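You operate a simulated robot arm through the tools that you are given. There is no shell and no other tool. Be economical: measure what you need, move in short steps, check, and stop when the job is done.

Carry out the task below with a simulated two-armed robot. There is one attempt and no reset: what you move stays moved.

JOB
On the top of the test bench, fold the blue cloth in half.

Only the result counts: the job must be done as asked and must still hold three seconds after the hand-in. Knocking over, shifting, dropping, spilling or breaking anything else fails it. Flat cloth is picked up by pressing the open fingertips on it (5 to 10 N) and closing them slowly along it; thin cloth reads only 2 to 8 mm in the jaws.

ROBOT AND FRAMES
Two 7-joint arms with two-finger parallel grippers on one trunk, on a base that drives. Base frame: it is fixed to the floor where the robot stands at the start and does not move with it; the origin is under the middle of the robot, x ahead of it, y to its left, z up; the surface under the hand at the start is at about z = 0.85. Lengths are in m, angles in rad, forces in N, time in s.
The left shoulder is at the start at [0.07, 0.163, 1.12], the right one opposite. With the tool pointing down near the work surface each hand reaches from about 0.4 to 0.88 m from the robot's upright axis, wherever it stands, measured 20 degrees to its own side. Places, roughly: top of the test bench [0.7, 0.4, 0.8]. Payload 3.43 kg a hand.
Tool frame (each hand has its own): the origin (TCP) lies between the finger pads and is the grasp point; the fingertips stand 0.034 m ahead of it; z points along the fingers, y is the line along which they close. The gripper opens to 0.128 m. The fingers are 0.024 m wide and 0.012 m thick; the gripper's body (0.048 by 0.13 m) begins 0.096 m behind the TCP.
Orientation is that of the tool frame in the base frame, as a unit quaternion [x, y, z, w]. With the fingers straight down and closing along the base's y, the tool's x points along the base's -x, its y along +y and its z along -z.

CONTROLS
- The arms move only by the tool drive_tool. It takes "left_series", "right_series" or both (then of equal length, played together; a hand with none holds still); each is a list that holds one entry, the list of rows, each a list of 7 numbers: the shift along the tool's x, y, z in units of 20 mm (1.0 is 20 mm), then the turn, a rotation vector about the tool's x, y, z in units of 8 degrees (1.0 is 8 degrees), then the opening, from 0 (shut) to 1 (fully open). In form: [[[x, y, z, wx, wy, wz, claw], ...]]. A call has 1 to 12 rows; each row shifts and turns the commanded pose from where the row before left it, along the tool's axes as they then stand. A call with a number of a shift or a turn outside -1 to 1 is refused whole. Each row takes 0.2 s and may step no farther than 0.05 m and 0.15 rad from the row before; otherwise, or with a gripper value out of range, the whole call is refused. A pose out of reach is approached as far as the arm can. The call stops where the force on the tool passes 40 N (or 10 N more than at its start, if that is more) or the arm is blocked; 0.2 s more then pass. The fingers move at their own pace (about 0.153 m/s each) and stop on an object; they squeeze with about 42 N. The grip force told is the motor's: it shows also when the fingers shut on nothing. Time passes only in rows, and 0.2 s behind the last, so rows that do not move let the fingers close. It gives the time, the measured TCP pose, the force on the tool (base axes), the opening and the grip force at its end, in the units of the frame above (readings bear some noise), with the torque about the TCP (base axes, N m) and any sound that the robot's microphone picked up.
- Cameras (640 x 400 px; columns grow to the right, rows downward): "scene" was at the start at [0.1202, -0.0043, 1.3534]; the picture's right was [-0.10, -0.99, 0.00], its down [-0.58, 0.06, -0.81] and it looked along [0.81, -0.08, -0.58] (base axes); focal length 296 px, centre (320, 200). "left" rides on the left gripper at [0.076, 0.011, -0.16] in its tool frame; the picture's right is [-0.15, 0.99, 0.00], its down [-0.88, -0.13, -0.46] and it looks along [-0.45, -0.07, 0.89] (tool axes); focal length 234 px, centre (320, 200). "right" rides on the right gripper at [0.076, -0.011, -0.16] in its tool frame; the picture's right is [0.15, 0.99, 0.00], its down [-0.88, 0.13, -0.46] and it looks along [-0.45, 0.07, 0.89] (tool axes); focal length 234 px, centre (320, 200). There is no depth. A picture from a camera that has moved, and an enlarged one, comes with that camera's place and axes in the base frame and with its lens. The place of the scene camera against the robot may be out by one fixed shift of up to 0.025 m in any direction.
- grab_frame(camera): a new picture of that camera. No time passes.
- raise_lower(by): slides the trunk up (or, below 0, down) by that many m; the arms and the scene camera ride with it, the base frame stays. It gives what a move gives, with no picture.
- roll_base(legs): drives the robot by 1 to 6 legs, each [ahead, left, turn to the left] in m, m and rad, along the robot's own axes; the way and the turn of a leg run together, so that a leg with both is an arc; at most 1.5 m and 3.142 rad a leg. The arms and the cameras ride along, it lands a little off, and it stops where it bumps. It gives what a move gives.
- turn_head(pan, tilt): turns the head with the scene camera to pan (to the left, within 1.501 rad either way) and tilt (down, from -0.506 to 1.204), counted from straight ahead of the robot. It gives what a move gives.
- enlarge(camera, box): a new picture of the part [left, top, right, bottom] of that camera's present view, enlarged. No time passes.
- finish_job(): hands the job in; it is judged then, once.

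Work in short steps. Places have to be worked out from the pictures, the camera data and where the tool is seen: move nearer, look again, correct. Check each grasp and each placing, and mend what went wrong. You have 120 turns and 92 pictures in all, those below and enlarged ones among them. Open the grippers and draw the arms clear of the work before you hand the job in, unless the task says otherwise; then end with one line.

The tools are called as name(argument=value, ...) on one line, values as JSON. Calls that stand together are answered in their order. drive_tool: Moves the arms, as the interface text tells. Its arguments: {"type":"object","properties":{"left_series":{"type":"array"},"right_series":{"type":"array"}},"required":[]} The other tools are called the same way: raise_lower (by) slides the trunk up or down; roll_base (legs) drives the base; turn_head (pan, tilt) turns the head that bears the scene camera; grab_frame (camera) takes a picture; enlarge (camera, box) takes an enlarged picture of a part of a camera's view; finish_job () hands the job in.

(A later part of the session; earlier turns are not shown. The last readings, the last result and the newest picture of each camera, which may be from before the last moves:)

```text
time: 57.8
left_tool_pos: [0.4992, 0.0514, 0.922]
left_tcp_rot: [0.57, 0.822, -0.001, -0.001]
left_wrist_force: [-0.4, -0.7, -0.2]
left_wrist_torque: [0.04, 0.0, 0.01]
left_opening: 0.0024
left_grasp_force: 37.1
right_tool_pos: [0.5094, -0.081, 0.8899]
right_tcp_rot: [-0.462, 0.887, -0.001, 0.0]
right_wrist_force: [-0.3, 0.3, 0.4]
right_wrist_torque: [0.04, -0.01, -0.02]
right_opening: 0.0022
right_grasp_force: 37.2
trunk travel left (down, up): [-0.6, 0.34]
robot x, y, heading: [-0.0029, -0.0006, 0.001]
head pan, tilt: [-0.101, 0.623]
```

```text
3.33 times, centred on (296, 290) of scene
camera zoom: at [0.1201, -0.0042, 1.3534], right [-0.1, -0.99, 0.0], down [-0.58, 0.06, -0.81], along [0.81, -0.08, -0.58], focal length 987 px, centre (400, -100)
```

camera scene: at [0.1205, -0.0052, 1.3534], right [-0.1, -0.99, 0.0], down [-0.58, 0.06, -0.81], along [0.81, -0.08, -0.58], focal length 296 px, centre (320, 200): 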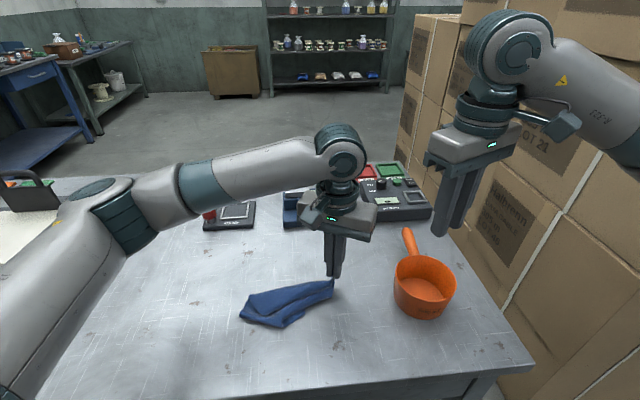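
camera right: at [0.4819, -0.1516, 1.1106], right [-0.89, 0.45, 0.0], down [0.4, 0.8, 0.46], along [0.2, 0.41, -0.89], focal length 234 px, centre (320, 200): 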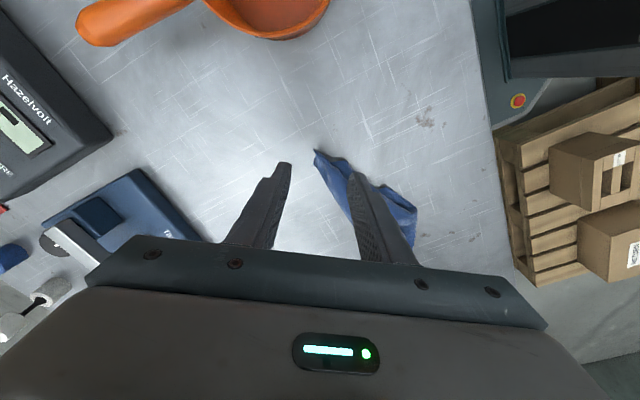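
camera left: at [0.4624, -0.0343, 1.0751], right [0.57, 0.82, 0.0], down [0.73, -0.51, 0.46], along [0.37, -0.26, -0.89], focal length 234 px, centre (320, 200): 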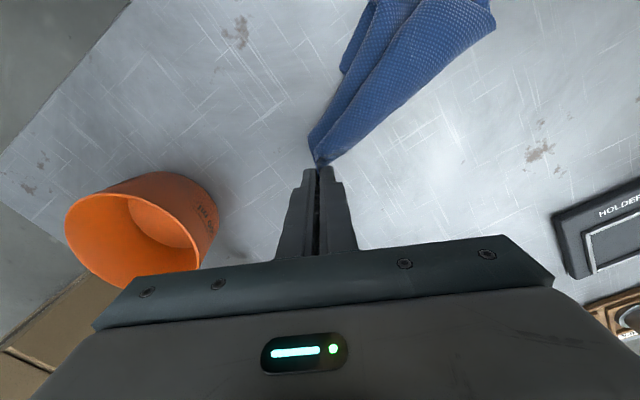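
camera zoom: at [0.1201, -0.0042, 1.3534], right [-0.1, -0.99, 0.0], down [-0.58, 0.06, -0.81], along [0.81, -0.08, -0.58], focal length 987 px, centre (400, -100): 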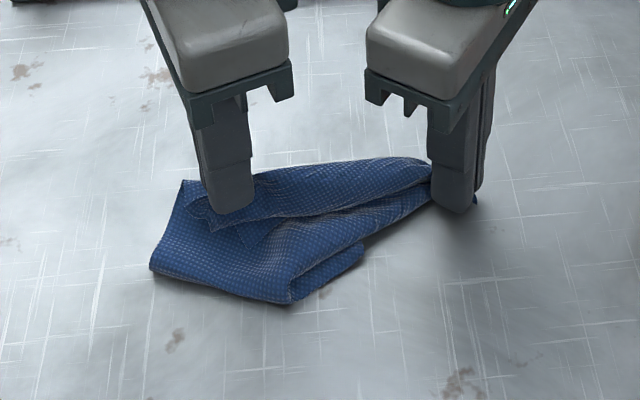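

The left hand holds the panel now (2.4 mm). I raise both hands together to hang the sheet from this edge.

drive_tool(left_series=[[[0, 0, -0.81, 0, 0, 0, 0], [0, 0, -0.81, 0, 0, 0, 0], [0, 0, -0.81, 0, 0, 0, 0], [0, 0, -0.81, 0, 0, 0, 0], [0, 0, -0.81, 0, 0, 0, 0], [0, 0, -0.81, 0, 0, 0, 0], [0, 0, -0.81, 0, 0, 0, 0], [0, 0, -0.81, 0, 0, 0, 0], [0, 0, -0.81, 0, 0, 0, 0], [0, 0, -0.81, 0, 0, 0, 0], [0, 0, -0.81, 0, 0, 0, 0]]], right_series=[[[0, 0, -0.955, 0, 0, 0, 0], [0, 0, -0.955, 0, 0, 0, 0], [0, 0, -0.955, 0, 0, 0, 0], [0, 0, -0.955, 0, 0, 0, 0], [0, 0, -0.955, 0, 0, 0, 0], [0, 0, -0.955, 0, 0, 0, 0], [0, 0, -0.955, 0, 0, 0, 0], [0, 0, -0.955, 0, 0, 0, 0], [0, 0, -0.955, 0, 0, 0, 0], [0, 0, -0.955, 0, 0, 0, 0], [0, 0, -0.955, 0, 0, 0, 0]]])

enlarge(camera="scene", box=[180, 140, 420, 340])

```text
time: 60.2
left_tool_pos: [0.4998, 0.05, 1.1036]
left_tcp_rot: [0.571, 0.821, 0.001, 0.0]
left_wrist_force: [-0.2, -0.3, 0.8]
left_wrist_torque: [-0.04, -0.01, 0.01]
left_opening: 0.0022
left_grasp_force: 36.7
right_tool_pos: [0.5096, -0.0803, 1.0993]
right_tcp_rot: [-0.463, 0.887, -0.001, 0.001]
right_wrist_force: [0.4, 0.4, 0.5]
right_wrist_torque: [-0.02, -0.04, 0.02]
right_opening: 0.0023
right_grasp_force: 37.5
trunk travel left (down, up): [-0.6, 0.34]
robot x, y, heading: [-0.0017, -0.0006, -0.001]
head pan, tilt: [-0.101, 0.623]
```

```text
2.00 times, centred on (300, 240) of scene
camera zoom: at [0.1192, -0.0043, 1.3534], right [-0.1, -0.99, 0.0], down [-0.58, 0.06, -0.81], along [0.81, -0.08, -0.58], focal length 592 px, centre (360, 120)
```

zoom: 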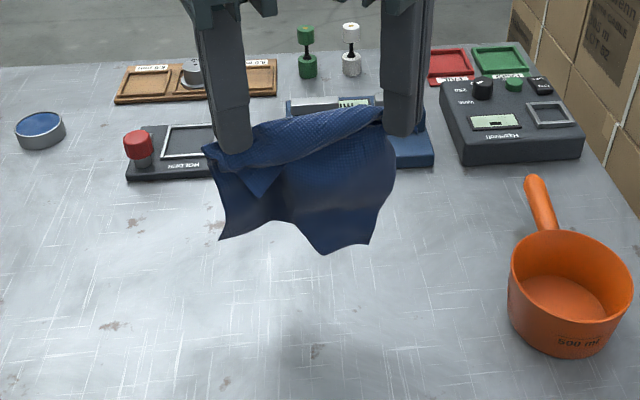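

The sheet hangs from both hands. I look closer.

enlarge(camera="scene", box=[250, 180, 350, 275])

```text
4.21 times, centred on (300, 228) of scene
camera zoom: at [0.1192, -0.0043, 1.3534], right [-0.1, -0.99, 0.0], down [-0.58, 0.06, -0.81], along [0.81, -0.08, -0.58], focal length 1247 px, centre (404, 84)
```

zoom: 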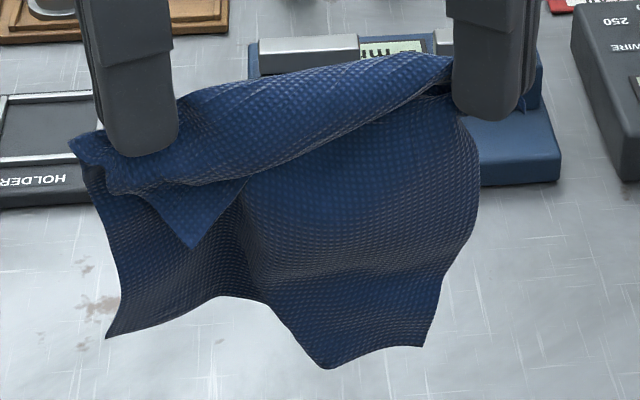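

The sheet hangs from its long edge with the corner strip turned over at the front. I lay it out flat: touch the bottom edge nearer to me, then move the hands ahead while lowering.

drive_tool(left_series=[[[0.315, -0.843, 0.75, 0, 0, 0, 0], [0.315, -0.843, 0.75, 0, 0, 0, 0], [0.315, -0.843, 0.75, 0, 0, 0, 0], [0.315, -0.843, 0.75, 0, 0, 0, 0], [0.315, -0.843, 0.75, 0, 0, 0, 0], [-0.35, 0.937, 0.5, 0, 0, 0, 0], [-0.35, 0.937, 0.7, 0, 0, 0, 0], [-0.35, 0.937, 0.9, 0, 0, 0, 0], [-0.35, 0.937, 1, 0, 0, 0, 0], [-0.35, 0.937, 1, 0, 0, 0, 0], [-0.35, 0.937, 1, 0, 0, 0, 0], [-0.35, 0.937, 0.8, 0, 0, 0, 0]]], right_series=[[[0.516, 0.738, 0.75, 0, 0, 0, 0], [0.516, 0.738, 0.75, 0, 0, 0, 0], [0.516, 0.738, 0.75, 0, 0, 0, 0], [0.516, 0.738, 0.75, 0, 0, 0, 0], [0.516, 0.738, 0.75, 0, 0, 0, 0], [-0.573, -0.82, 0.5, 0, 0, 0, 0], [-0.573, -0.82, 0.7, 0, 0, 0, 0], [-0.573, -0.82, 0.9, 0, 0, 0, 0], [-0.573, -0.82, 1, 0, 0, 0, 0], [-0.573, -0.82, 1, 0, 0, 0, 0], [-0.573, -0.82, 1, 0, 0, 0, 0], [-0.573, -0.82, 0.8, 0, 0, 0, 0]]])

enlarge(camera="scene", box=[200, 210, 440, 360])

```text
time: 62.8
left_tool_pos: [0.5492, 0.0512, 0.9082]
left_tcp_rot: [0.57, 0.822, -0.001, -0.001]
left_wrist_force: [1.3, 0.5, -0.2]
left_wrist_torque: [-0.01, -0.01, 0.02]
left_opening: 0.0024
left_grasp_force: 37.2
right_tool_pos: [0.5622, -0.0817, 0.9066]
right_tcp_rot: [-0.462, 0.887, 0.001, -0.001]
right_wrist_force: [0.5, 0.2, -0.5]
right_wrist_torque: [0.03, 0.03, -0.01]
right_opening: 0.0025
right_grasp_force: 37.2
trunk travel left (down, up): [-0.6, 0.34]
robot x, y, heading: [-0.001, -0.0012, -0.001]
head pan, tilt: [-0.101, 0.623]
```

```text
2.67 times, centred on (320, 285) of scene
camera zoom: at [0.1213, -0.0042, 1.3533], right [-0.1, -0.99, 0.0], down [-0.58, 0.06, -0.81], along [0.81, -0.08, -0.58], focal length 790 px, centre (320, -27)
```

zoom: 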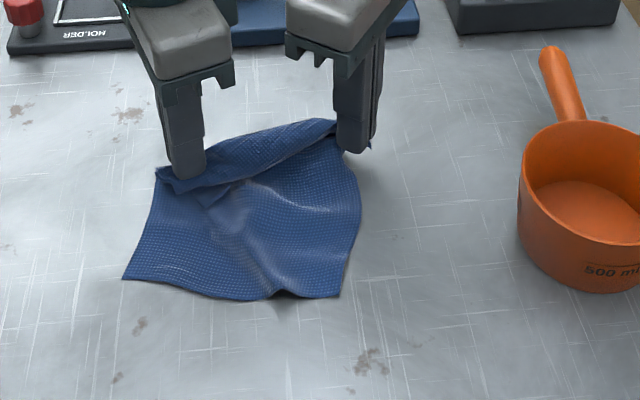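

Nearly flat now, apart from the strip turned over at the far side. I lower both hands, stretch slightly ahead, release and back off upward to see.

drive_tool(left_series=[[[-0.2, 0.5, 0.5, 0, 0, 0, 0], [-0.2, 0.5, 0.3, 0, 0, 0, 0], [0, 0, 0, 0, 0, 0, 0.06], [0, 0, 0, 0, 0, 0, 0.12], [0, 0, 0, 0, 0, 0, 0.2], [0, 0, -0.5, 0, 0, 0, 0.2], [0, 0, -1, 0, 0, 0, 0.2], [0.5, 0, -1, 0, 0, 0, 0.2], [0.8, 0, -1, 0, 0, 0, 0.2], [0.9, 0, -1, 0, 0, 0, 0.2], [0.9, 0, -1, 0, 0, 0, 0.2], [0.9, 0, -0.5, 0, 0, 0, 0.2]]], right_series=[[[-0.29, -0.41, 0.5, 0, 0, 0, 0], [-0.29, -0.41, 0.3, 0, 0, 0, 0], [0, 0, 0, 0, 0, 0, 0.06], [0, 0, 0, 0, 0, 0, 0.12], [0, 0, 0, 0, 0, 0, 0.2], [0, 0, -0.5, 0, 0, 0, 0.2], [0, 0, -1, 0, 0, 0, 0.2], [0.5, 0, -1, 0, 0, 0, 0.2], [0.8, 0, -1, 0, 0, 0, 0.2], [0.9, -0.3, -1, 0, 0, 0, 0.2], [0.9, -0.3, -1, 0, 0, 0, 0.2], [0.7, -0.3, -0.5, 0, 0, 0, 0.2]]])

enlarge(camera="scene", box=[220, 220, 380, 330])

```text
time: 65.4
left_tool_pos: [0.5427, 0.1256, 1.0138]
left_tcp_rot: [0.57, 0.822, 0.0, 0.0]
left_wrist_force: [-0.5, -0.3, -0.4]
left_wrist_torque: [0.02, -0.01, 0.02]
left_opening: 0.0258
left_grasp_force: 0.0
right_tool_pos: [0.5537, -0.1537, 1.0119]
right_tcp_rot: [-0.463, 0.886, 0.0, 0.0]
right_wrist_force: [0.1, -0.1, -0.4]
right_wrist_torque: [-0.03, 0.0, 0.0]
right_opening: 0.0259
right_grasp_force: 0.0
trunk travel left (down, up): [-0.6, 0.34]
robot x, y, heading: [0.0041, 0.0003, 0.004]
head pan, tilt: [-0.101, 0.623]
```

```text
3.64 times, centred on (300, 275) of scene
camera zoom: at [0.1195, -0.0041, 1.3534], right [-0.1, -0.99, 0.0], down [-0.58, 0.06, -0.81], along [0.81, -0.08, -0.58], focal length 1077 px, centre (393, -73)
```

zoom: 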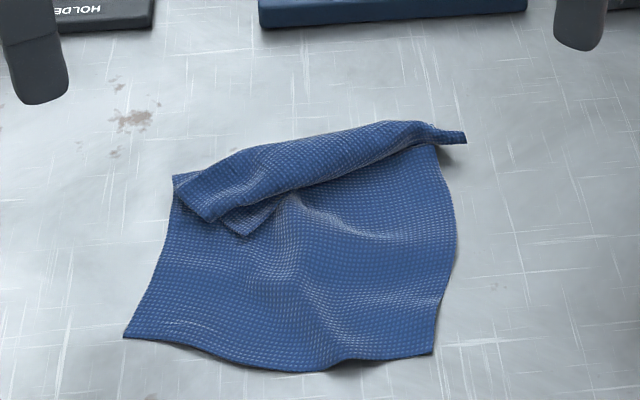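

I take a view from the left hand camera, which looks along this strip.

enlarge(camera="left", box=[200, 90, 440, 250])

enlarge(camera="right", box=[280, 80, 520, 260])

```text
2.50 times, centred on (320, 170) of left
camera zoom: at [0.527, 0.1999, 1.1741], right [0.98, 0.21, 0.0], down [0.19, -0.87, 0.46], along [0.09, -0.45, -0.89], focal length 585 px, centre (320, 275)
```

zoom: 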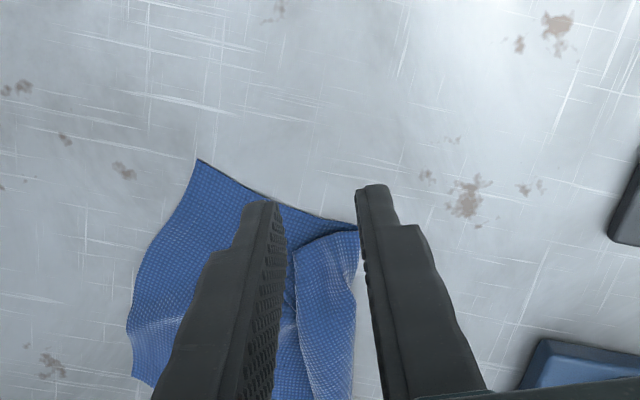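

```text
2.22 times, centred on (400, 170) of right
camera zoom: at [0.5184, -0.2237, 1.1716], right [-0.89, 0.45, 0.0], down [0.4, 0.8, 0.46], along [0.2, 0.41, -0.89], focal length 520 px, centre (142, 267)
```

zoom: 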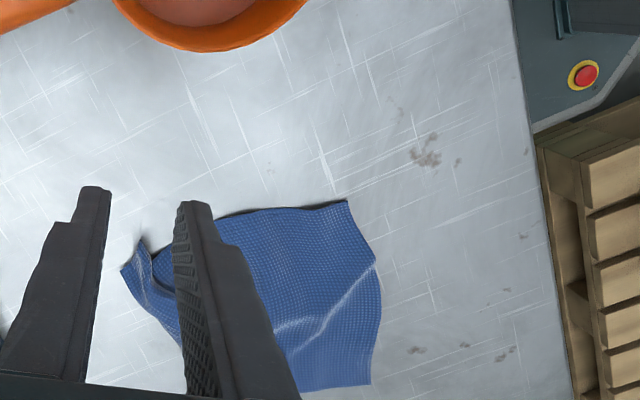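

I turn both hands back to neutral for a clear view of the strip.

drive_tool(left_series=[[[0, 0, 0, 0, 0, -0.95, 0.22], [0, 0, 0, 0, 0, -0.95, 0.22], [0, 0, 0, 0, 0, -0.95, 0.22], [0, 0, 0, 0, 0, -0.95, 0.22], [0, 0, 0, 0, 0, -0.95, 0.22], [0, 0, 0, 0, 0, -0.95, 0.22], [0, 0, 0, 0, 0, -0.95, 0.22], [0, 0, 0, 0, 0, -0.95, 0.22], [0, 0, 0, 0, 0, -0.95, 0.22], [0, -0.6, -0.6, 0, 0, 0, 0.22], [-0.2, -0.9, -0.6, 0, 0, 0, 0.22], [-0.2, -0.9, 0, 0, 0, 0, 0.22]]], right_series=[[[0, 0, 0, 0, 0, 0.86, 0.2], [0, 0, 0, 0, 0, 0.86, 0.2], [0, 0, 0, 0, 0, 0.86, 0.2], [0, 0, 0, 0, 0, 0.86, 0.2], [0, 0, 0, 0, 0, 0.86, 0.2], [0, 0, 0, 0, 0, 0.86, 0.2], [0, 0, 0, 0, 0, 0.86, 0.2], [0, 0, 0, 0, 0, 0.86, 0.2], [0, -0.9, 0, 0, 0, 0, 0.2], [0, -0.9, 0, 0, 0, 0, 0.2], [0, -0.9, 0, 0, 0, 0, 0.2], [0, -0.9, 0, 0, 0, 0, 0.2]]])

enlarge(camera="left", box=[160, 40, 400, 200])

```text
time: 68.0
left_tool_pos: [0.5499, 0.0739, 1.0364]
left_tcp_rot: [0.009, 1.0, 0.001, 0.0]
left_wrist_force: [-0.6, -1.5, -0.2]
left_wrist_torque: [0.05, 0.02, 0.01]
left_opening: 0.0281
left_grasp_force: 0.1
right_tool_pos: [0.5532, -0.2274, 1.0094]
right_tcp_rot: [-0.001, 1.0, 0.0, 0.0]
right_wrist_force: [0.1, 0.0, 0.0]
right_wrist_torque: [0.01, 0.04, -0.01]
right_opening: 0.0258
right_grasp_force: 0.0
trunk travel left (down, up): [-0.6, 0.34]
robot x, y, heading: [0.0037, -0.0027, 0.003]
head pan, tilt: [-0.101, 0.623]
```

```text
2.50 times, centred on (280, 120) of left
camera zoom: at [0.4758, 0.0866, 1.197], right [0.16, 0.99, 0.0], down [0.88, -0.15, 0.46], along [0.45, -0.07, -0.89], focal length 585 px, centre (420, 400)
```

zoom: 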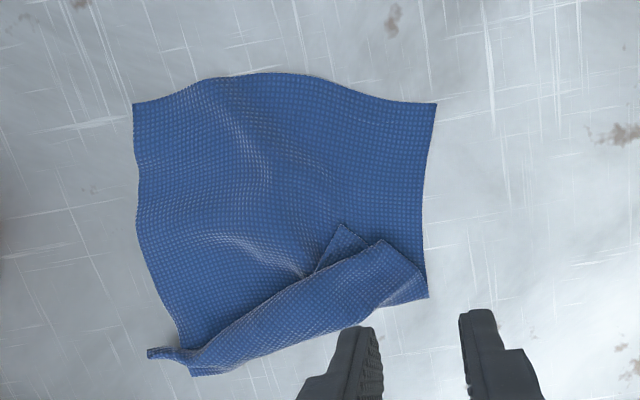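

Now it is clear: the near half lies flat and single-ply with clean near corners at (.478,.097) and (.453,-.060), while the far part is rolled. I'll take both near corners, hang the whole sheet from that edge so the roll falls open, and fold from there. First, turn both hands and approach.

drive_tool(left_series=[[[0, 0, 0, 0, 0, -0.9, 0.234], [0, 0, 0, 0, 0, -0.9, 0.234], [0, 0, 0, 0, 0, -0.9, 0.234], [0, 0, 0, 0, 0, -0.9, 0.234]]], right_series=[[[0, 0, 0, 0, 0, -0.88, 0.234], [0, 0, 0, 0, 0, -0.88, 0.234], [0, 0, 0, 0, 0, -0.88, 0.234], [0, 0, 0, 0, 0, -0.88, 0.234]]])

drive_tool(left_series=[[[0.231, 0.127, 0.48, 0, 0, 0, 0.234], [0.231, 0.127, 0.48, 0, 0, 0, 0.234], [0.231, 0.127, 0.48, 0, 0, 0, 0.234], [0.231, 0.127, 0.48, 0, 0, 0, 0.234], [0.231, 0.127, 0.48, 0, 0, 0, 0.234], [0.231, 0.127, 0.48, 0, 0, 0, 0.234], [0.231, 0.127, 0.48, 0, 0, 0, 0.234], [0.231, 0.127, 0.48, 0, 0, 0, 0.234], [0.231, 0.127, 0.48, 0, 0, 0, 0.234], [0.231, 0.127, 0.48, 0, 0, 0, 0.234], [0.231, 0.127, 0.48, 0, 0, 0, 0.234]]], right_series=[[[-0.07, 0.9, 0.36, 0, 0, 0, 0.234], [-0.07, 0.9, 0.36, 0, 0, 0, 0.234], [-0.07, 0.9, 0.36, 0, 0, 0, 0.234], [-0.07, 0.9, 0.36, 0, 0, 0, 0.234], [-0.07, 0.9, 0.36, 0, 0, 0, 0.234], [-0.07, 0.9, 0.36, 0, 0, 0, 0.234], [-0.07, 0.9, 0.36, 0, 0, 0, 0.234], [-0.07, 0.9, 0.36, 0, 0, 0, 0.234], [-0.07, 0.9, 0.36, 0, 0, 0, 0.234], [-0.07, 0.9, 0.36, 0, 0, 0, 0.234], [-0.07, 0.9, 0.36, 0, 0, 0, 0.234]]])

grab_frame(camera="left")

grab_frame(camera="right")

```text
time: 69.0
left_tool_pos: [0.5498, 0.075, 1.0362]
left_tcp_rot: [-0.241, 0.97, 0.0, 0.0]
left_wrist_force: [-0.1, 0.4, -0.2]
left_wrist_torque: [-0.02, -0.02, -0.04]
left_opening: 0.03
left_grasp_force: 0.0
right_tool_pos: [0.5526, -0.2251, 1.011]
right_tcp_rot: [-0.244, 0.97, 0.001, 0.0]
right_wrist_force: [0.4, -0.3, -0.4]
right_wrist_torque: [0.0, 0.02, 0.03]
right_opening: 0.03
right_grasp_force: 0.0
trunk travel left (down, up): [-0.6, 0.34]
robot x, y, heading: [0.0012, 0.0006, -0.001]
head pan, tilt: [-0.101, 0.623]
```

```text
time: 71.4
left_tool_pos: [0.4916, 0.0767, 0.9295]
left_tcp_rot: [-0.239, 0.971, 0.0, 0.0]
left_wrist_force: [-0.1, 0.6, -0.1]
left_wrist_torque: [-0.01, -0.01, 0.02]
left_opening: 0.0301
left_grasp_force: 0.1
right_tool_pos: [0.4721, -0.0432, 0.9325]
right_tcp_rot: [-0.242, 0.97, 0.0, -0.002]
right_wrist_force: [-0.5, 0.6, 0.1]
right_wrist_torque: [-0.01, 0.01, 0.0]
right_opening: 0.0301
right_grasp_force: 0.1
trunk travel left (down, up): [-0.6, 0.34]
robot x, y, heading: [0.0009, 0.0055, -0.0]
head pan, tilt: [-0.101, 0.623]
```

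```text
20 pictures are left
camera left: at [0.4207, 0.051, 1.0911], right [-0.33, 0.94, 0.0], down [0.84, 0.29, 0.46], along [0.43, 0.15, -0.89], focal length 234 px, centre (320, 200)
```

left: 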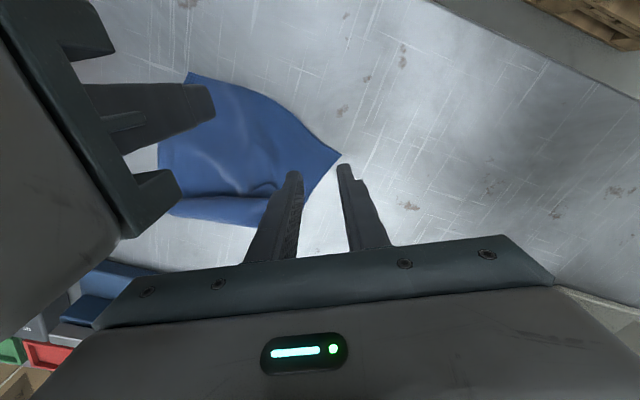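

```text
19 pictures are left
camera right: at [0.4107, -0.0895, 1.0917], right [-0.6, 0.8, 0.0], down [0.72, 0.53, 0.45], along [0.37, 0.27, -0.89], focal length 234 px, centre (320, 200)
```

right: 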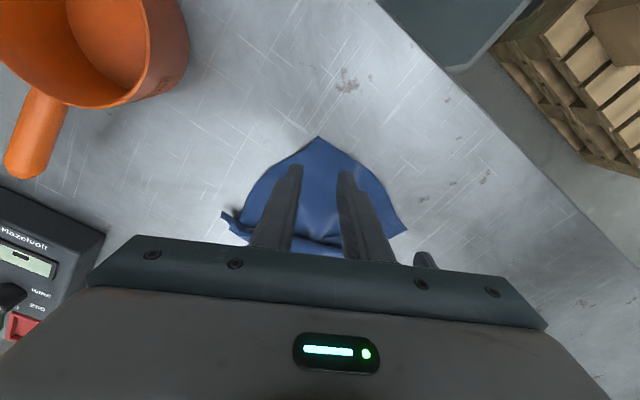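

Both corners check out. I shift the left hand 9 mm inward and lower both close to contact.

drive_tool(left_series=[[[0, -0.45, 0.7, 0, 0, 0, 0.234], [0, 0, 0.7, 0, 0, 0, 0.234], [0, 0, 0.6, 0, 0, 0, 0.234], [0, 0, 0.2, 0, 0, 0, 0.234]]], right_series=[[[-0.1, 0, 0.7, 0, 0, 0, 0.234], [0, 0, 0.7, 0, 0, 0, 0.234], [0, 0, 0.6, 0, 0, 0, 0.234], [0, 0, 0.3, 0, 0, 0, 0.234]]])

```text
time: 72.4
left_tool_pos: [0.4958, 0.0687, 0.8855]
left_tcp_rot: [-0.239, 0.971, 0.0, 0.0]
left_wrist_force: [-0.4, 0.4, 0.0]
left_wrist_torque: [0.0, 0.01, 0.02]
left_opening: 0.03
left_grasp_force: 0.1
right_tool_pos: [0.4744, -0.0434, 0.8854]
right_tcp_rot: [-0.243, 0.97, 0.0, 0.001]
right_wrist_force: [-0.2, 0.3, 1.4]
right_wrist_torque: [-0.01, 0.02, 0.01]
right_opening: 0.03
right_grasp_force: 0.0
trunk travel left (down, up): [-0.6, 0.34]
robot x, y, heading: [-0.0002, -0.0017, -0.001]
head pan, tilt: [-0.101, 0.623]
```

Just at contact; 2 mm more on each.

drive_tool(left_series=[[[0, 0, 0.12, 0, 0, 0, 0.234], [0, 0, 0, 0, 0, 0, 0.234]]], right_series=[[[0, 0, 0.07, 0, 0, 0, 0.234], [0, 0, 0, 0, 0, 0, 0.234]]])

```text
time: 73.0
left_tool_pos: [0.4965, 0.0686, 0.8857]
left_tcp_rot: [-0.239, 0.971, 0.0, 0.001]
left_wrist_force: [1.5, -0.6, 3.4]
left_wrist_torque: [0.0, 0.02, -0.05]
left_opening: 0.0297
left_grasp_force: 0.0
right_tool_pos: [0.4736, -0.0432, 0.8844]
right_tcp_rot: [-0.243, 0.97, 0.0, 0.001]
right_wrist_force: [2.4, -0.3, 13.4]
right_wrist_torque: [-0.03, -0.02, 0.0]
right_opening: 0.0301
right_grasp_force: 0.4
trunk travel left (down, up): [-0.6, 0.34]
robot x, y, heading: [-0.0017, 0.0003, -0.004]
head pan, tilt: [-0.101, 0.623]
```

Left 3 N, right 13 N: I adjust by under 1 mm each way and close slowly.

drive_tool(left_series=[[[0, 0, 0.05, 0, 0, 0, 0.22], [0, 0, 0, 0, 0, 0, 0.19], [0, 0, 0, 0, 0, 0, 0.16], [0, 0, 0, 0, 0, 0, 0.13], [0, 0, 0, 0, 0, 0, 0.1], [0, 0, 0, 0, 0, 0, 0.07], [0, 0, 0, 0, 0, 0, 0.04], [0, 0, 0, 0, 0, 0, 0], [0, 0, 0, 0, 0, 0, 0], [0, 0, 0, 0, 0, 0, 0]]], right_series=[[[0, 0, -0.03, 0, 0, 0, 0.22], [0, 0, 0, 0, 0, 0, 0.19], [0, 0, 0, 0, 0, 0, 0.16], [0, 0, 0, 0, 0, 0, 0.13], [0, 0, 0, 0, 0, 0, 0.1], [0, 0, 0, 0, 0, 0, 0.07], [0, 0, 0, 0, 0, 0, 0.04], [0, 0, 0, 0, 0, 0, 0], [0, 0, 0, 0, 0, 0, 0], [0, 0, 0, 0, 0, 0, 0]]])

```text
time: 75.2
left_tool_pos: [0.4939, 0.0682, 0.885]
left_tcp_rot: [-0.239, 0.971, -0.001, 0.001]
left_wrist_force: [0.3, -2.7, 30.6]
left_wrist_torque: [-0.04, 0.2, -0.02]
left_opening: 0.0022
left_grasp_force: 37.5
right_tool_pos: [0.4733, -0.0432, 0.8859]
right_tcp_rot: [-0.244, 0.97, 0.001, 0.001]
right_wrist_force: [1.4, 4.4, 1.3]
right_wrist_torque: [0.15, -0.02, 0.03]
right_opening: 0.0021
right_grasp_force: 37.0
trunk travel left (down, up): [-0.6, 0.34]
robot x, y, heading: [0.0007, 0.0014, 0.0]
head pan, tilt: [-0.101, 0.623]
```

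Both jaws read about 2 mm. I lift both straight up to hang the sheet from this edge.

drive_tool(left_series=[[[0, 0, -1, 0, 0, 0, 0], [0, 0, -1, 0, 0, 0, 0], [0, 0, -1, 0, 0, 0, 0], [0, 0, -1, 0, 0, 0, 0], [0, 0, -1, 0, 0, 0, 0], [0, 0, -1, 0, 0, 0, 0], [0, 0, -1, 0, 0, 0, 0], [0, 0, -1, 0, 0, 0, 0], [0, 0, -1, 0, 0, 0, 0], [0, 0, -1, 0, 0, 0, 0], [0, 0, -1, 0, 0, 0, 0], [0, 0, -1, 0, 0, 0, 0]]], right_series=[[[0, 0, -1, 0, 0, 0, 0], [0, 0, -1, 0, 0, 0, 0], [0, 0, -1, 0, 0, 0, 0], [0, 0, -1, 0, 0, 0, 0], [0, 0, -1, 0, 0, 0, 0], [0, 0, -1, 0, 0, 0, 0], [0, 0, -1, 0, 0, 0, 0], [0, 0, -1, 0, 0, 0, 0], [0, 0, -1, 0, 0, 0, 0], [0, 0, -1, 0, 0, 0, 0], [0, 0, -1, 0, 0, 0, 0], [0, 0, -1, 0, 0, 0, 0]]])

enlarge(camera="scene", box=[200, 130, 400, 300])

```text
time: 77.8
left_tool_pos: [0.4949, 0.069, 1.123]
left_tcp_rot: [-0.239, 0.971, 0.0, 0.0]
left_wrist_force: [-0.2, -4.1, -0.4]
left_wrist_torque: [-0.12, 0.03, 0.04]
left_opening: 0.0024
left_grasp_force: 37.0
right_tool_pos: [0.4722, -0.041, 1.1253]
right_tcp_rot: [-0.244, 0.97, 0.0, 0.0]
right_wrist_force: [1.0, 4.7, 0.1]
right_wrist_torque: [0.16, -0.02, -0.03]
right_opening: 0.002
right_grasp_force: 36.8
trunk travel left (down, up): [-0.6, 0.34]
robot x, y, heading: [0.001, -0.0036, 0.0]
head pan, tilt: [-0.101, 0.623]
```

```text
2.35 times, centred on (300, 215) of scene
camera zoom: at [0.1191, -0.0044, 1.3534], right [-0.1, -0.99, 0.0], down [-0.58, 0.06, -0.81], along [0.81, -0.08, -0.58], focal length 697 px, centre (367, 165)
```

zoom: 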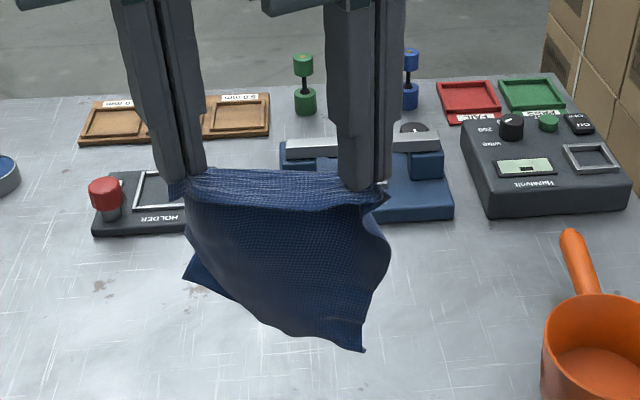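

It hangs almost flat; the lower-left corner needs a closer look.

enlarge(camera="scene", box=[250, 190, 330, 285])

```text
4.21 times, centred on (290, 238) of scene
camera zoom: at [0.1191, -0.0044, 1.3534], right [-0.1, -0.99, 0.0], down [-0.58, 0.06, -0.81], along [0.81, -0.08, -0.58], focal length 1247 px, centre (446, 42)
```

zoom: 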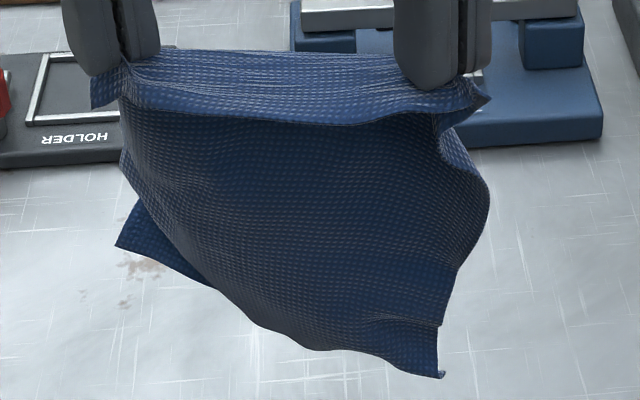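

One corner is still folded behind. I'll lay the sheet with that flap on top again: shift ahead first, then lower while drawing the hands towards the robot.

drive_tool(left_series=[[[-0.81, -0.43, 0, 0, 0, 0, 0], [-0.81, -0.43, 0, 0, 0, 0, 0], [-0.81, -0.43, 0, 0, 0, 0, 0], [-0.81, -0.43, 0, 0, 0, 0, 0], [-0.81, -0.43, 0, 0, 0, 0, 0], [-0.81, -0.43, 0, 0, 0, 0, 0], [0, 0, 0, 0, 0, 0, 0]]], right_series=[[[-0.81, -0.43, 0, 0, 0, 0, 0], [-0.81, -0.43, 0, 0, 0, 0, 0], [-0.81, -0.43, 0, 0, 0, 0, 0], [-0.81, -0.43, 0, 0, 0, 0, 0], [-0.81, -0.43, 0, 0, 0, 0, 0], [-0.81, -0.43, 0, 0, 0, 0, 0], [0, 0, 0, 0, 0, 0, 0]]])

drive_tool(left_series=[[[0.265, 0.141, 1, 0, 0, 0, 0], [0.44, 0.235, 1, 0, 0, 0, 0], [0.53, 0.281, 1, 0, 0, 0, 0], [0.62, 0.328, 1, 0, 0, 0, 0], [0.706, 0.375, 1, 0, 0, 0, 0], [0.795, 0.422, 1, 0, 0, 0, 0], [0.84, 0.446, 1, 0, 0, 0, 0], [0.883, 0.469, 0.9, 0, 0, 0, 0], [0.883, 0.469, 0.9, 0, 0, 0, 0], [0.883, 0.469, 0.8, 0, 0, 0, 0], [0.795, 0.422, 0.8, 0, 0, 0, 0], [0.75, 0.4, 0.7, 0, 0, 0, 0]]], right_series=[[[0.265, 0.141, 1, 0, 0, 0, 0], [0.44, 0.235, 1, 0, 0, 0, 0], [0.53, 0.281, 1, 0, 0, 0, 0], [0.62, 0.328, 1, 0, 0, 0, 0], [0.706, 0.375, 1, 0, 0, 0, 0], [0.795, 0.422, 1, 0, 0, 0, 0], [0.84, 0.446, 1, 0, 0, 0, 0], [0.883, 0.469, 0.9, 0, 0, 0, 0], [0.883, 0.469, 0.9, 0, 0, 0, 0], [0.883, 0.469, 0.8, 0, 0, 0, 0], [0.795, 0.422, 0.8, 0, 0, 0, 0], [0.75, 0.4, 0.7, 0, 0, 0, 0]]])

enlarge(camera="scene", box=[200, 210, 440, 360])

```text
time: 79.4
left_tool_pos: [0.6068, 0.0678, 1.1247]
left_tcp_rot: [-0.239, 0.971, 0.0, 0.0]
left_wrist_force: [0.0, -2.6, -0.1]
left_wrist_torque: [-0.05, 0.0, 0.01]
left_opening: 0.002
left_grasp_force: 36.7
right_tool_pos: [0.5843, -0.0415, 1.1245]
right_tcp_rot: [-0.243, 0.97, 0.0, 0.0]
right_wrist_force: [0.8, 2.1, 0.6]
right_wrist_torque: [0.06, -0.04, -0.02]
right_opening: 0.002
right_grasp_force: 37.1
trunk travel left (down, up): [-0.6, 0.34]
robot x, y, heading: [0.0032, -0.0008, 0.003]
head pan, tilt: [-0.101, 0.623]
```

```text
time: 82.0
left_tool_pos: [0.4142, 0.0689, 0.9015]
left_tcp_rot: [-0.239, 0.971, 0.0, 0.001]
left_wrist_force: [-0.8, -3.5, 1.0]
left_wrist_torque: [-0.08, -0.02, 0.01]
left_opening: 0.0023
left_grasp_force: 37.1
right_tool_pos: [0.393, -0.041, 0.9036]
right_tcp_rot: [-0.243, 0.97, 0.0, 0.001]
right_wrist_force: [0.1, 1.9, -0.4]
right_wrist_torque: [0.11, -0.03, -0.02]
right_opening: 0.0019
right_grasp_force: 36.6
trunk travel left (down, up): [-0.6, 0.34]
robot x, y, heading: [0.0003, -0.0032, 0.001]
head pan, tilt: [-0.101, 0.623]
```

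```text
2.67 times, centred on (320, 285) of scene
camera zoom: at [0.1199, -0.0042, 1.3535], right [-0.1, -0.99, 0.0], down [-0.58, 0.06, -0.81], along [0.81, -0.08, -0.58], focal length 790 px, centre (320, -27)
```

zoom: 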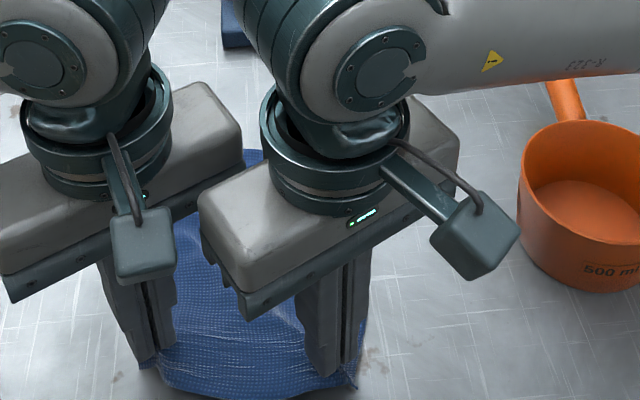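

Laid out. I set both down, keep the right hand holding as an anchor, release the left and move it to view the far part.

drive_tool(left_series=[[[0, 0, 0.5, 0, 0, 0, 0], [0, 0, 0.15, 0, 0, 0, 0], [0, 0, 0, 0, 0, 0, 0.06], [0, 0, 0, 0, 0, 0, 0.12], [0, 0, 0, 0, 0, 0, 0.2], [0, 0, -0.5, 0, 0, 0, 0.2], [0, 0, -1, 0, 0, 0, 0.2], [-0.3, 0.3, -1, 0, 0, 0, 0.2], [-0.6, 0.5, -1, 0, 0, 0, 0.2], [-0.9, 0.5, -1, 0, 0, 0, 0.2], [-0.9, 0.5, -1, 0, 0, 0, 0.2], [-0.9, 0, -1, 0, 0, 0, 0.2]]], right_series=[[[0, 0, 0.5, 0, 0, 0, 0], [0, 0, 0.15, 0, 0, 0, 0], [0, 0, 0, 0, 0, 0, 0], [0, 0, 0, 0, 0, 0, 0], [0, 0, 0, 0, 0, 0, 0], [0, 0, 0, 0, 0, 0, 0], [0, 0, 0, 0, 0, 0, 0], [0, 0, 0, 0, 0, 0, 0], [0, 0, 0, 0, 0, 0, 0], [0, 0, 0, 0, 0, 0, 0], [0, 0, 0, 0, 0, 0, 0], [0, 0, 0, 0, 0, 0, 0]]])

drive_tool(left_series=[[[-0.9, -0.4, 0, 0, 0, 0, 0.2], [-0.9, -0.4, 0, 0, 0, 0, 0.2], [-0.9, -0.4, 0, 0, 0, 0, 0.2], [-0.6, -0.4, 0, 0, 0, 0, 0.2]]])

grab_frame(camera="left")

```text
time: 84.6
left_tool_pos: [0.4628, 0.1358, 1.019]
left_tcp_rot: [-0.24, 0.971, 0.0, 0.0]
left_wrist_force: [0.1, 0.0, -0.4]
left_wrist_torque: [-0.04, 0.02, 0.01]
left_opening: 0.0257
left_grasp_force: 0.0
right_tool_pos: [0.3952, -0.0411, 0.8888]
right_tcp_rot: [-0.244, 0.97, -0.001, 0.0]
right_wrist_force: [0.1, -0.2, -0.5]
right_wrist_torque: [0.0, 0.02, -0.01]
right_opening: 0.002
right_grasp_force: 36.4
trunk travel left (down, up): [-0.6, 0.34]
robot x, y, heading: [-0.0025, 0.0005, -0.003]
head pan, tilt: [-0.101, 0.623]
```

```text
time: 85.6
left_tool_pos: [0.5374, 0.1366, 1.018]
left_tcp_rot: [-0.239, 0.971, 0.0, -0.001]
left_wrist_force: [0.0, -0.3, -1.1]
left_wrist_torque: [-0.02, 0.05, 0.02]
left_opening: 0.0259
left_grasp_force: 0.2
right_tool_pos: [0.3933, -0.0429, 0.8893]
right_tcp_rot: [-0.243, 0.97, 0.0, 0.0]
right_wrist_force: [0.1, 0.0, 0.0]
right_wrist_torque: [0.03, -0.02, -0.02]
right_opening: 0.0021
right_grasp_force: 36.7
trunk travel left (down, up): [-0.6, 0.34]
robot x, y, heading: [0.0006, -0.0012, -0.004]
head pan, tilt: [-0.101, 0.623]
```

```text
15 pictures are left
camera left: at [0.4658, 0.1106, 1.1791], right [-0.33, 0.94, 0.0], down [0.84, 0.29, 0.45], along [0.43, 0.15, -0.89], focal length 234 px, centre (320, 200)
```

left: 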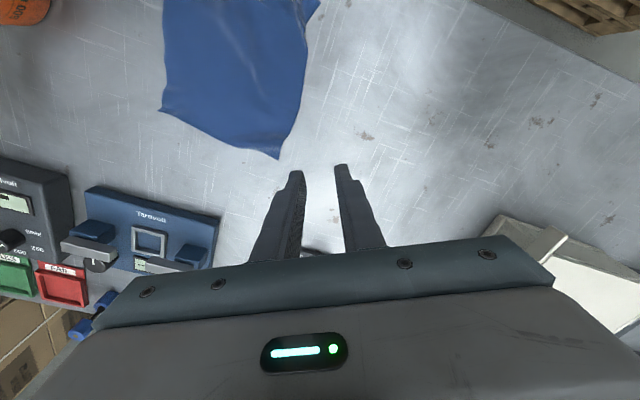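

The sheet has fallen completely open: flat, with far corners at about (.579,.085) and (.567,-.072). The right hand still holds the near-right corner; I bring the left hand back to where it released the near-left corner and regrip it.

drive_tool(left_series=[[[0.875, 0, 0.3, 0, 0, 0, 0.39], [0.875, 0, 0.3, 0, 0, 0, 0.39], [0.875, 0, 0.3, 0, 0, 0, 0.39], [0.875, 0, 0.3, 0, 0, 0, 0.39], [0.875, 0, 0.3, 0, 0, 0, 0.39], [0.875, 0, 0.3, 0, 0, 0, 0.39], [0.875, 0, 0.3, 0, 0, 0, 0.39], [0.875, -0.1, 0.3, 0, 0, 0, 0.39], [0, 0, 0.9, 0, 0, 0, 0.39], [0, 0, 0.6, 0, 0, 0, 0.39], [0, 0, 0, 0, 0, 0, 0.39]]])

grab_frame(camera="left")

```text
time: 88.0
left_tool_pos: [0.4119, 0.0681, 0.9404]
left_tcp_rot: [-0.238, 0.971, -0.001, 0.0]
left_wrist_force: [0.4, -1.4, -0.2]
left_wrist_torque: [0.01, 0.01, 0.01]
left_opening: 0.0502
left_grasp_force: 0.1
right_tool_pos: [0.3934, -0.0414, 0.89]
right_tcp_rot: [-0.244, 0.97, 0.0, 0.0]
right_wrist_force: [-0.4, 0.6, -0.3]
right_wrist_torque: [0.0, 0.01, 0.01]
right_opening: 0.0019
right_grasp_force: 36.9
trunk travel left (down, up): [-0.6, 0.34]
robot x, y, heading: [-0.0002, 0.0021, -0.0]
head pan, tilt: [-0.101, 0.623]
```

```text
14 pictures are left
camera left: at [0.3421, 0.043, 1.1007], right [-0.33, 0.94, 0.0], down [0.84, 0.29, 0.46], along [0.43, 0.15, -0.89], focal length 234 px, centre (320, 200)
```

left: 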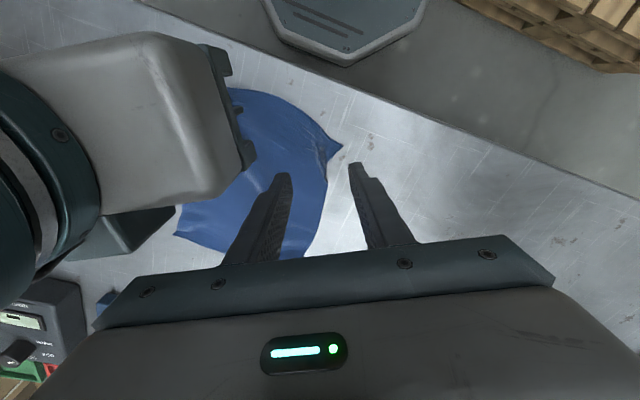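

The pinched nub lies between the fingers. I shift slightly outward, lower and close.

drive_tool(left_series=[[[0, 0.35, 0.9, 0, 0, 0, 0.39], [0, 0, 0.9, 0, 0, 0, 0.39], [0, 0, 0.8, 0, 0, 0, 0.39], [0, 0, 0.08, 0, 0, 0, 0.39], [0, 0, 0, 0, 0, 0, 0.3], [0, 0, 0, 0, 0, 0, 0.22], [0, 0, 0, 0, 0, 0, 0.14], [0, 0, 0, 0, 0, 0, 0.07], [0, 0, 0, 0, 0, 0, 0], [0, 0, 0, 0, 0, 0, 0], [0, 0, 0, 0, 0, 0, 0]]])

grab_frame(camera="left")

```text
time: 90.4
left_tool_pos: [0.4111, 0.0752, 0.888]
left_tcp_rot: [-0.24, 0.971, 0.0, 0.0]
left_wrist_force: [-0.5, -3.0, 1.5]
left_wrist_torque: [-0.06, 0.02, -0.03]
left_opening: 0.002
left_grasp_force: 37.1
right_tool_pos: [0.3937, -0.0421, 0.8897]
right_tcp_rot: [-0.243, 0.97, 0.0, 0.0]
right_wrist_force: [0.2, 2.3, 0.4]
right_wrist_torque: [0.05, 0.01, -0.02]
right_opening: 0.0022
right_grasp_force: 36.4
trunk travel left (down, up): [-0.6, 0.34]
robot x, y, heading: [0.0009, -0.0004, 0.0]
head pan, tilt: [-0.101, 0.623]
```

```text
13 pictures are left
camera left: at [0.339, 0.0495, 1.0483], right [-0.33, 0.94, 0.0], down [0.84, 0.29, 0.46], along [0.43, 0.15, -0.89], focal length 234 px, centre (320, 200)
```

left: 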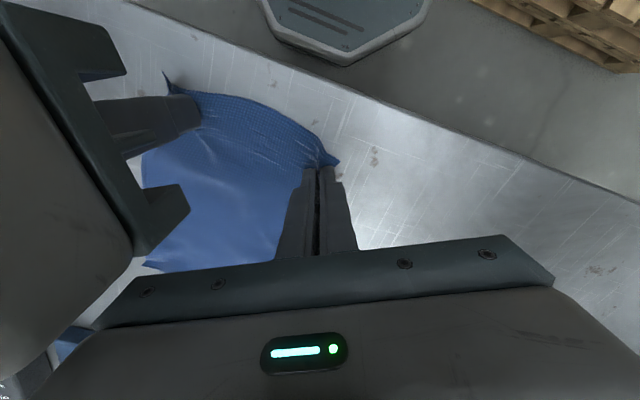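

Both near corners are held about 18 mm from the edge. I carry them in an arc to the far edge, stopping about 5 cm high to check alignment.

drive_tool(left_series=[[[-0.265, -0.141, -1, 0, 0, 0, 0], [-0.353, -0.188, -1, 0, 0, 0, 0], [-0.4415, -0.2345, -0.9, 0, 0, 0, 0], [-0.618, -0.328, -0.6, 0, 0, 0, 0], [-0.795, -0.422, -0.2, 0, 0, 0, 0], [-0.883, -0.469, 0, 0, 0, 0, 0], [-0.883, -0.469, 0, 0, 0, 0, 0], [-0.883, -0.469, 0.1, 0, 0, 0, 0], [-0.883, -0.469, 0.3, 0, 0, 0, 0], [-0.618, -0.328, 0.5, 0, 0, 0, 0]]], right_series=[[[-0.265, -0.141, -1, 0, 0, 0, 0], [-0.353, -0.188, -1, 0, 0, 0, 0], [-0.4415, -0.2345, -0.9, 0, 0, 0, 0], [-0.618, -0.328, -0.6, 0, 0, 0, 0], [-0.795, -0.422, -0.2, 0, 0, 0, 0], [-0.883, -0.469, 0, 0, 0, 0, 0], [-0.883, -0.469, 0, 0, 0, 0, 0], [-0.883, -0.469, 0.1, 0, 0, 0, 0], [-0.883, -0.469, 0.3, 0, 0, 0, 0], [-0.618, -0.328, 0.5, 0, 0, 0, 0]]])

grab_frame(camera="left")

enlarge(camera="scene", box=[220, 220, 380, 320])

```text
time: 92.6
left_tool_pos: [0.562, 0.0753, 0.9432]
left_tcp_rot: [-0.239, 0.971, 0.0, -0.001]
left_wrist_force: [-0.4, -3.9, -0.1]
left_wrist_torque: [-0.19, 0.01, 0.01]
left_opening: 0.0022
left_grasp_force: 36.5
right_tool_pos: [0.5449, -0.0428, 0.9466]
right_tcp_rot: [-0.243, 0.97, 0.0, 0.0]
right_wrist_force: [1.2, 3.9, -0.5]
right_wrist_torque: [0.09, -0.02, 0.0]
right_opening: 0.0022
right_grasp_force: 36.7
trunk travel left (down, up): [-0.6, 0.34]
robot x, y, heading: [-0.0016, 0.0045, -0.0]
head pan, tilt: [-0.101, 0.623]
```

```text
12 pictures are left
camera left: at [0.4906, 0.0499, 1.1041], right [-0.33, 0.94, 0.0], down [0.84, 0.29, 0.45], along [0.43, 0.15, -0.89], focal length 234 px, centre (320, 200)
```

left: 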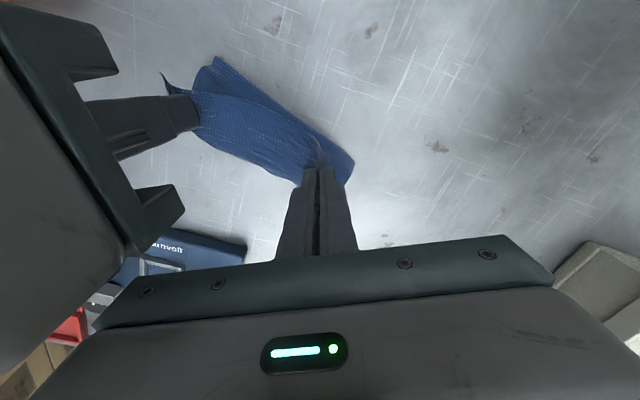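

```text
4.00 times, centred on (300, 270) of scene
camera zoom: at [0.1211, -0.0042, 1.3533], right [-0.1, -0.99, 0.0], down [-0.58, 0.06, -0.81], along [0.81, -0.08, -0.58], focal length 1185 px, centre (400, -80)
```

zoom: 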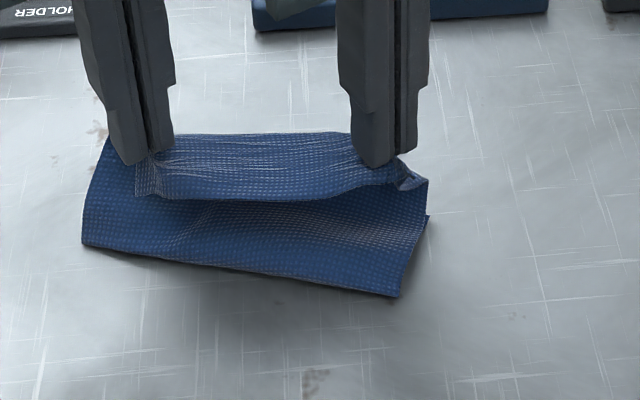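

The picture shows the bottom layer slid ahead and left (far edge now near x≈.62) and the free strip beyond the grips hangs on the near side. I carry on to the matching position, set down and release; the strip will then be turned over separately.

drive_tool(left_series=[[[-0.575, -0.05, 0.1, 0, 0, 0, 0], [-0.575, -0.05, 0.4, 0, 0, 0, 0], [-0.575, -0.05, 0.7, 0, 0, 0, 0], [-0.575, -0.05, 0.8, 0, 0, 0, 0], [0, 0, 0.65, 0, 0, 0, 0], [0, 0, 0, 0, 0, 0, 0.06], [0, 0, 0, 0, 0, 0, 0.12], [0, 0, 0, 0, 0, 0, 0.2], [0, 0, -0.5, 0, 0, 0, 0.2], [0, 0, -1, 0, 0, 0, 0.2], [0, 0.5, -1, 0, 0, 0, 0.2], [0, 0.9, -1, 0, 0, 0, 0.2]]], right_series=[[[-0.575, -0.05, 0.1, 0, 0, 0, 0], [-0.575, -0.05, 0.5, 0, 0, 0, 0], [-0.575, -0.05, 0.8, 0, 0, 0, 0], [-0.575, -0.05, 0.8, 0, 0, 0, 0], [0, 0, 0.65, 0, 0, 0, 0], [0, 0, 0, 0, 0, 0, 0.06], [0, 0, 0, 0, 0, 0, 0.12], [0, 0, 0, 0, 0, 0, 0.2], [0, 0, -0.5, 0, 0, 0, 0.2], [0, 0, -1, 0, 0, 0, 0.2], [0, -0.5, -1, 0, 0, 0, 0.2], [0, -0.9, -1, 0, 0, 0, 0.2]]])

drive_tool(left_series=[[[0.5, 0.9, -1, 0, 0, 0, 0.2], [0.5, 0.9, 0, 0, 0, 0, 0.2], [0.5, 0, 0, 0, 0, 0, 0.2]]], right_series=[[[0.3, -0.9, -1, 0, 0, 0, 0.2], [0.3, -0.9, 0, 0, 0, 0, 0.2], [0, -0.9, 0, 0, 0, 0, 0.2]]])

enlarge(camera="scene", box=[220, 210, 380, 310])

enlarge(camera="left", box=[100, 20, 340, 200])

```text
time: 95.2
left_tool_pos: [0.5885, 0.1182, 0.9615]
left_tcp_rot: [-0.239, 0.971, 0.0, 0.0]
left_wrist_force: [-0.2, -0.3, 0.9]
left_wrist_torque: [-0.03, -0.03, 0.03]
left_opening: 0.0257
left_grasp_force: 0.0
right_tool_pos: [0.6001, -0.0483, 0.9604]
right_tcp_rot: [-0.244, 0.97, 0.0, 0.0]
right_wrist_force: [0.4, -0.2, -0.7]
right_wrist_torque: [0.01, 0.01, -0.01]
right_opening: 0.0258
right_grasp_force: 0.1
trunk travel left (down, up): [-0.6, 0.34]
robot x, y, heading: [0.0031, -0.0013, -0.003]
head pan, tilt: [-0.101, 0.623]
```

```text
time: 96.0
left_tool_pos: [0.5474, 0.1351, 0.9798]
left_tcp_rot: [-0.239, 0.971, 0.0, 0.0]
left_wrist_force: [0.6, 0.4, 0.3]
left_wrist_torque: [0.03, 0.02, 0.03]
left_opening: 0.0256
left_grasp_force: 0.0
right_tool_pos: [0.6159, -0.1036, 0.9789]
right_tcp_rot: [-0.244, 0.97, 0.001, 0.0]
right_wrist_force: [-0.7, -0.3, -1.0]
right_wrist_torque: [0.01, -0.01, 0.03]
right_opening: 0.0254
right_grasp_force: 0.1
trunk travel left (down, up): [-0.6, 0.34]
robot x, y, heading: [-0.0004, -0.0005, -0.001]
head pan, tilt: [-0.101, 0.623]
```

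```text
4.00 times, centred on (300, 260) of scene
camera zoom: at [0.1203, -0.0055, 1.3534], right [-0.1, -0.99, 0.0], down [-0.58, 0.06, -0.81], along [0.81, -0.08, -0.58], focal length 1185 px, centre (400, -40)
```

zoom: 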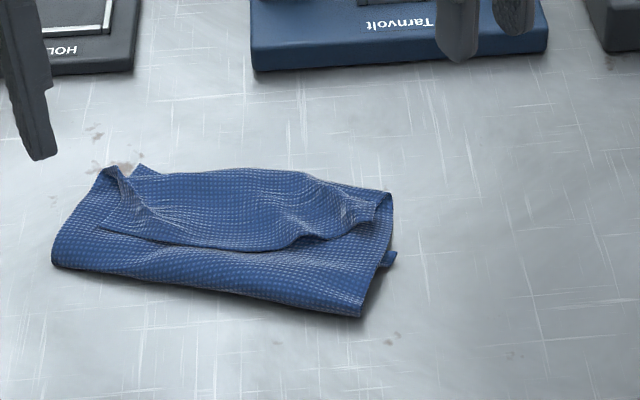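

```text
2.22 times, centred on (220, 110) of left
camera zoom: at [0.4754, 0.109, 1.1407], right [-0.33, 0.94, 0.0], down [0.84, 0.29, 0.46], along [0.43, 0.15, -0.89], focal length 520 px, centre (542, 400)
```

zoom: 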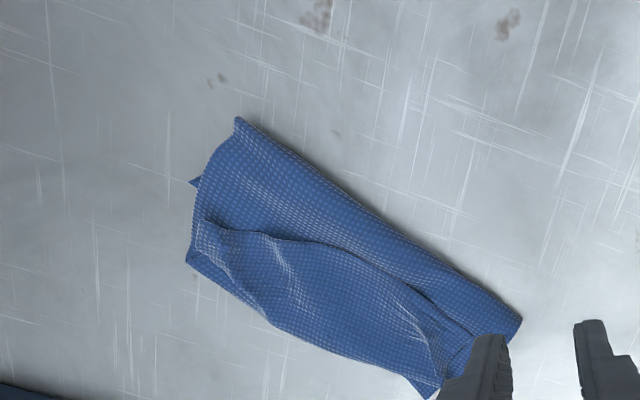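

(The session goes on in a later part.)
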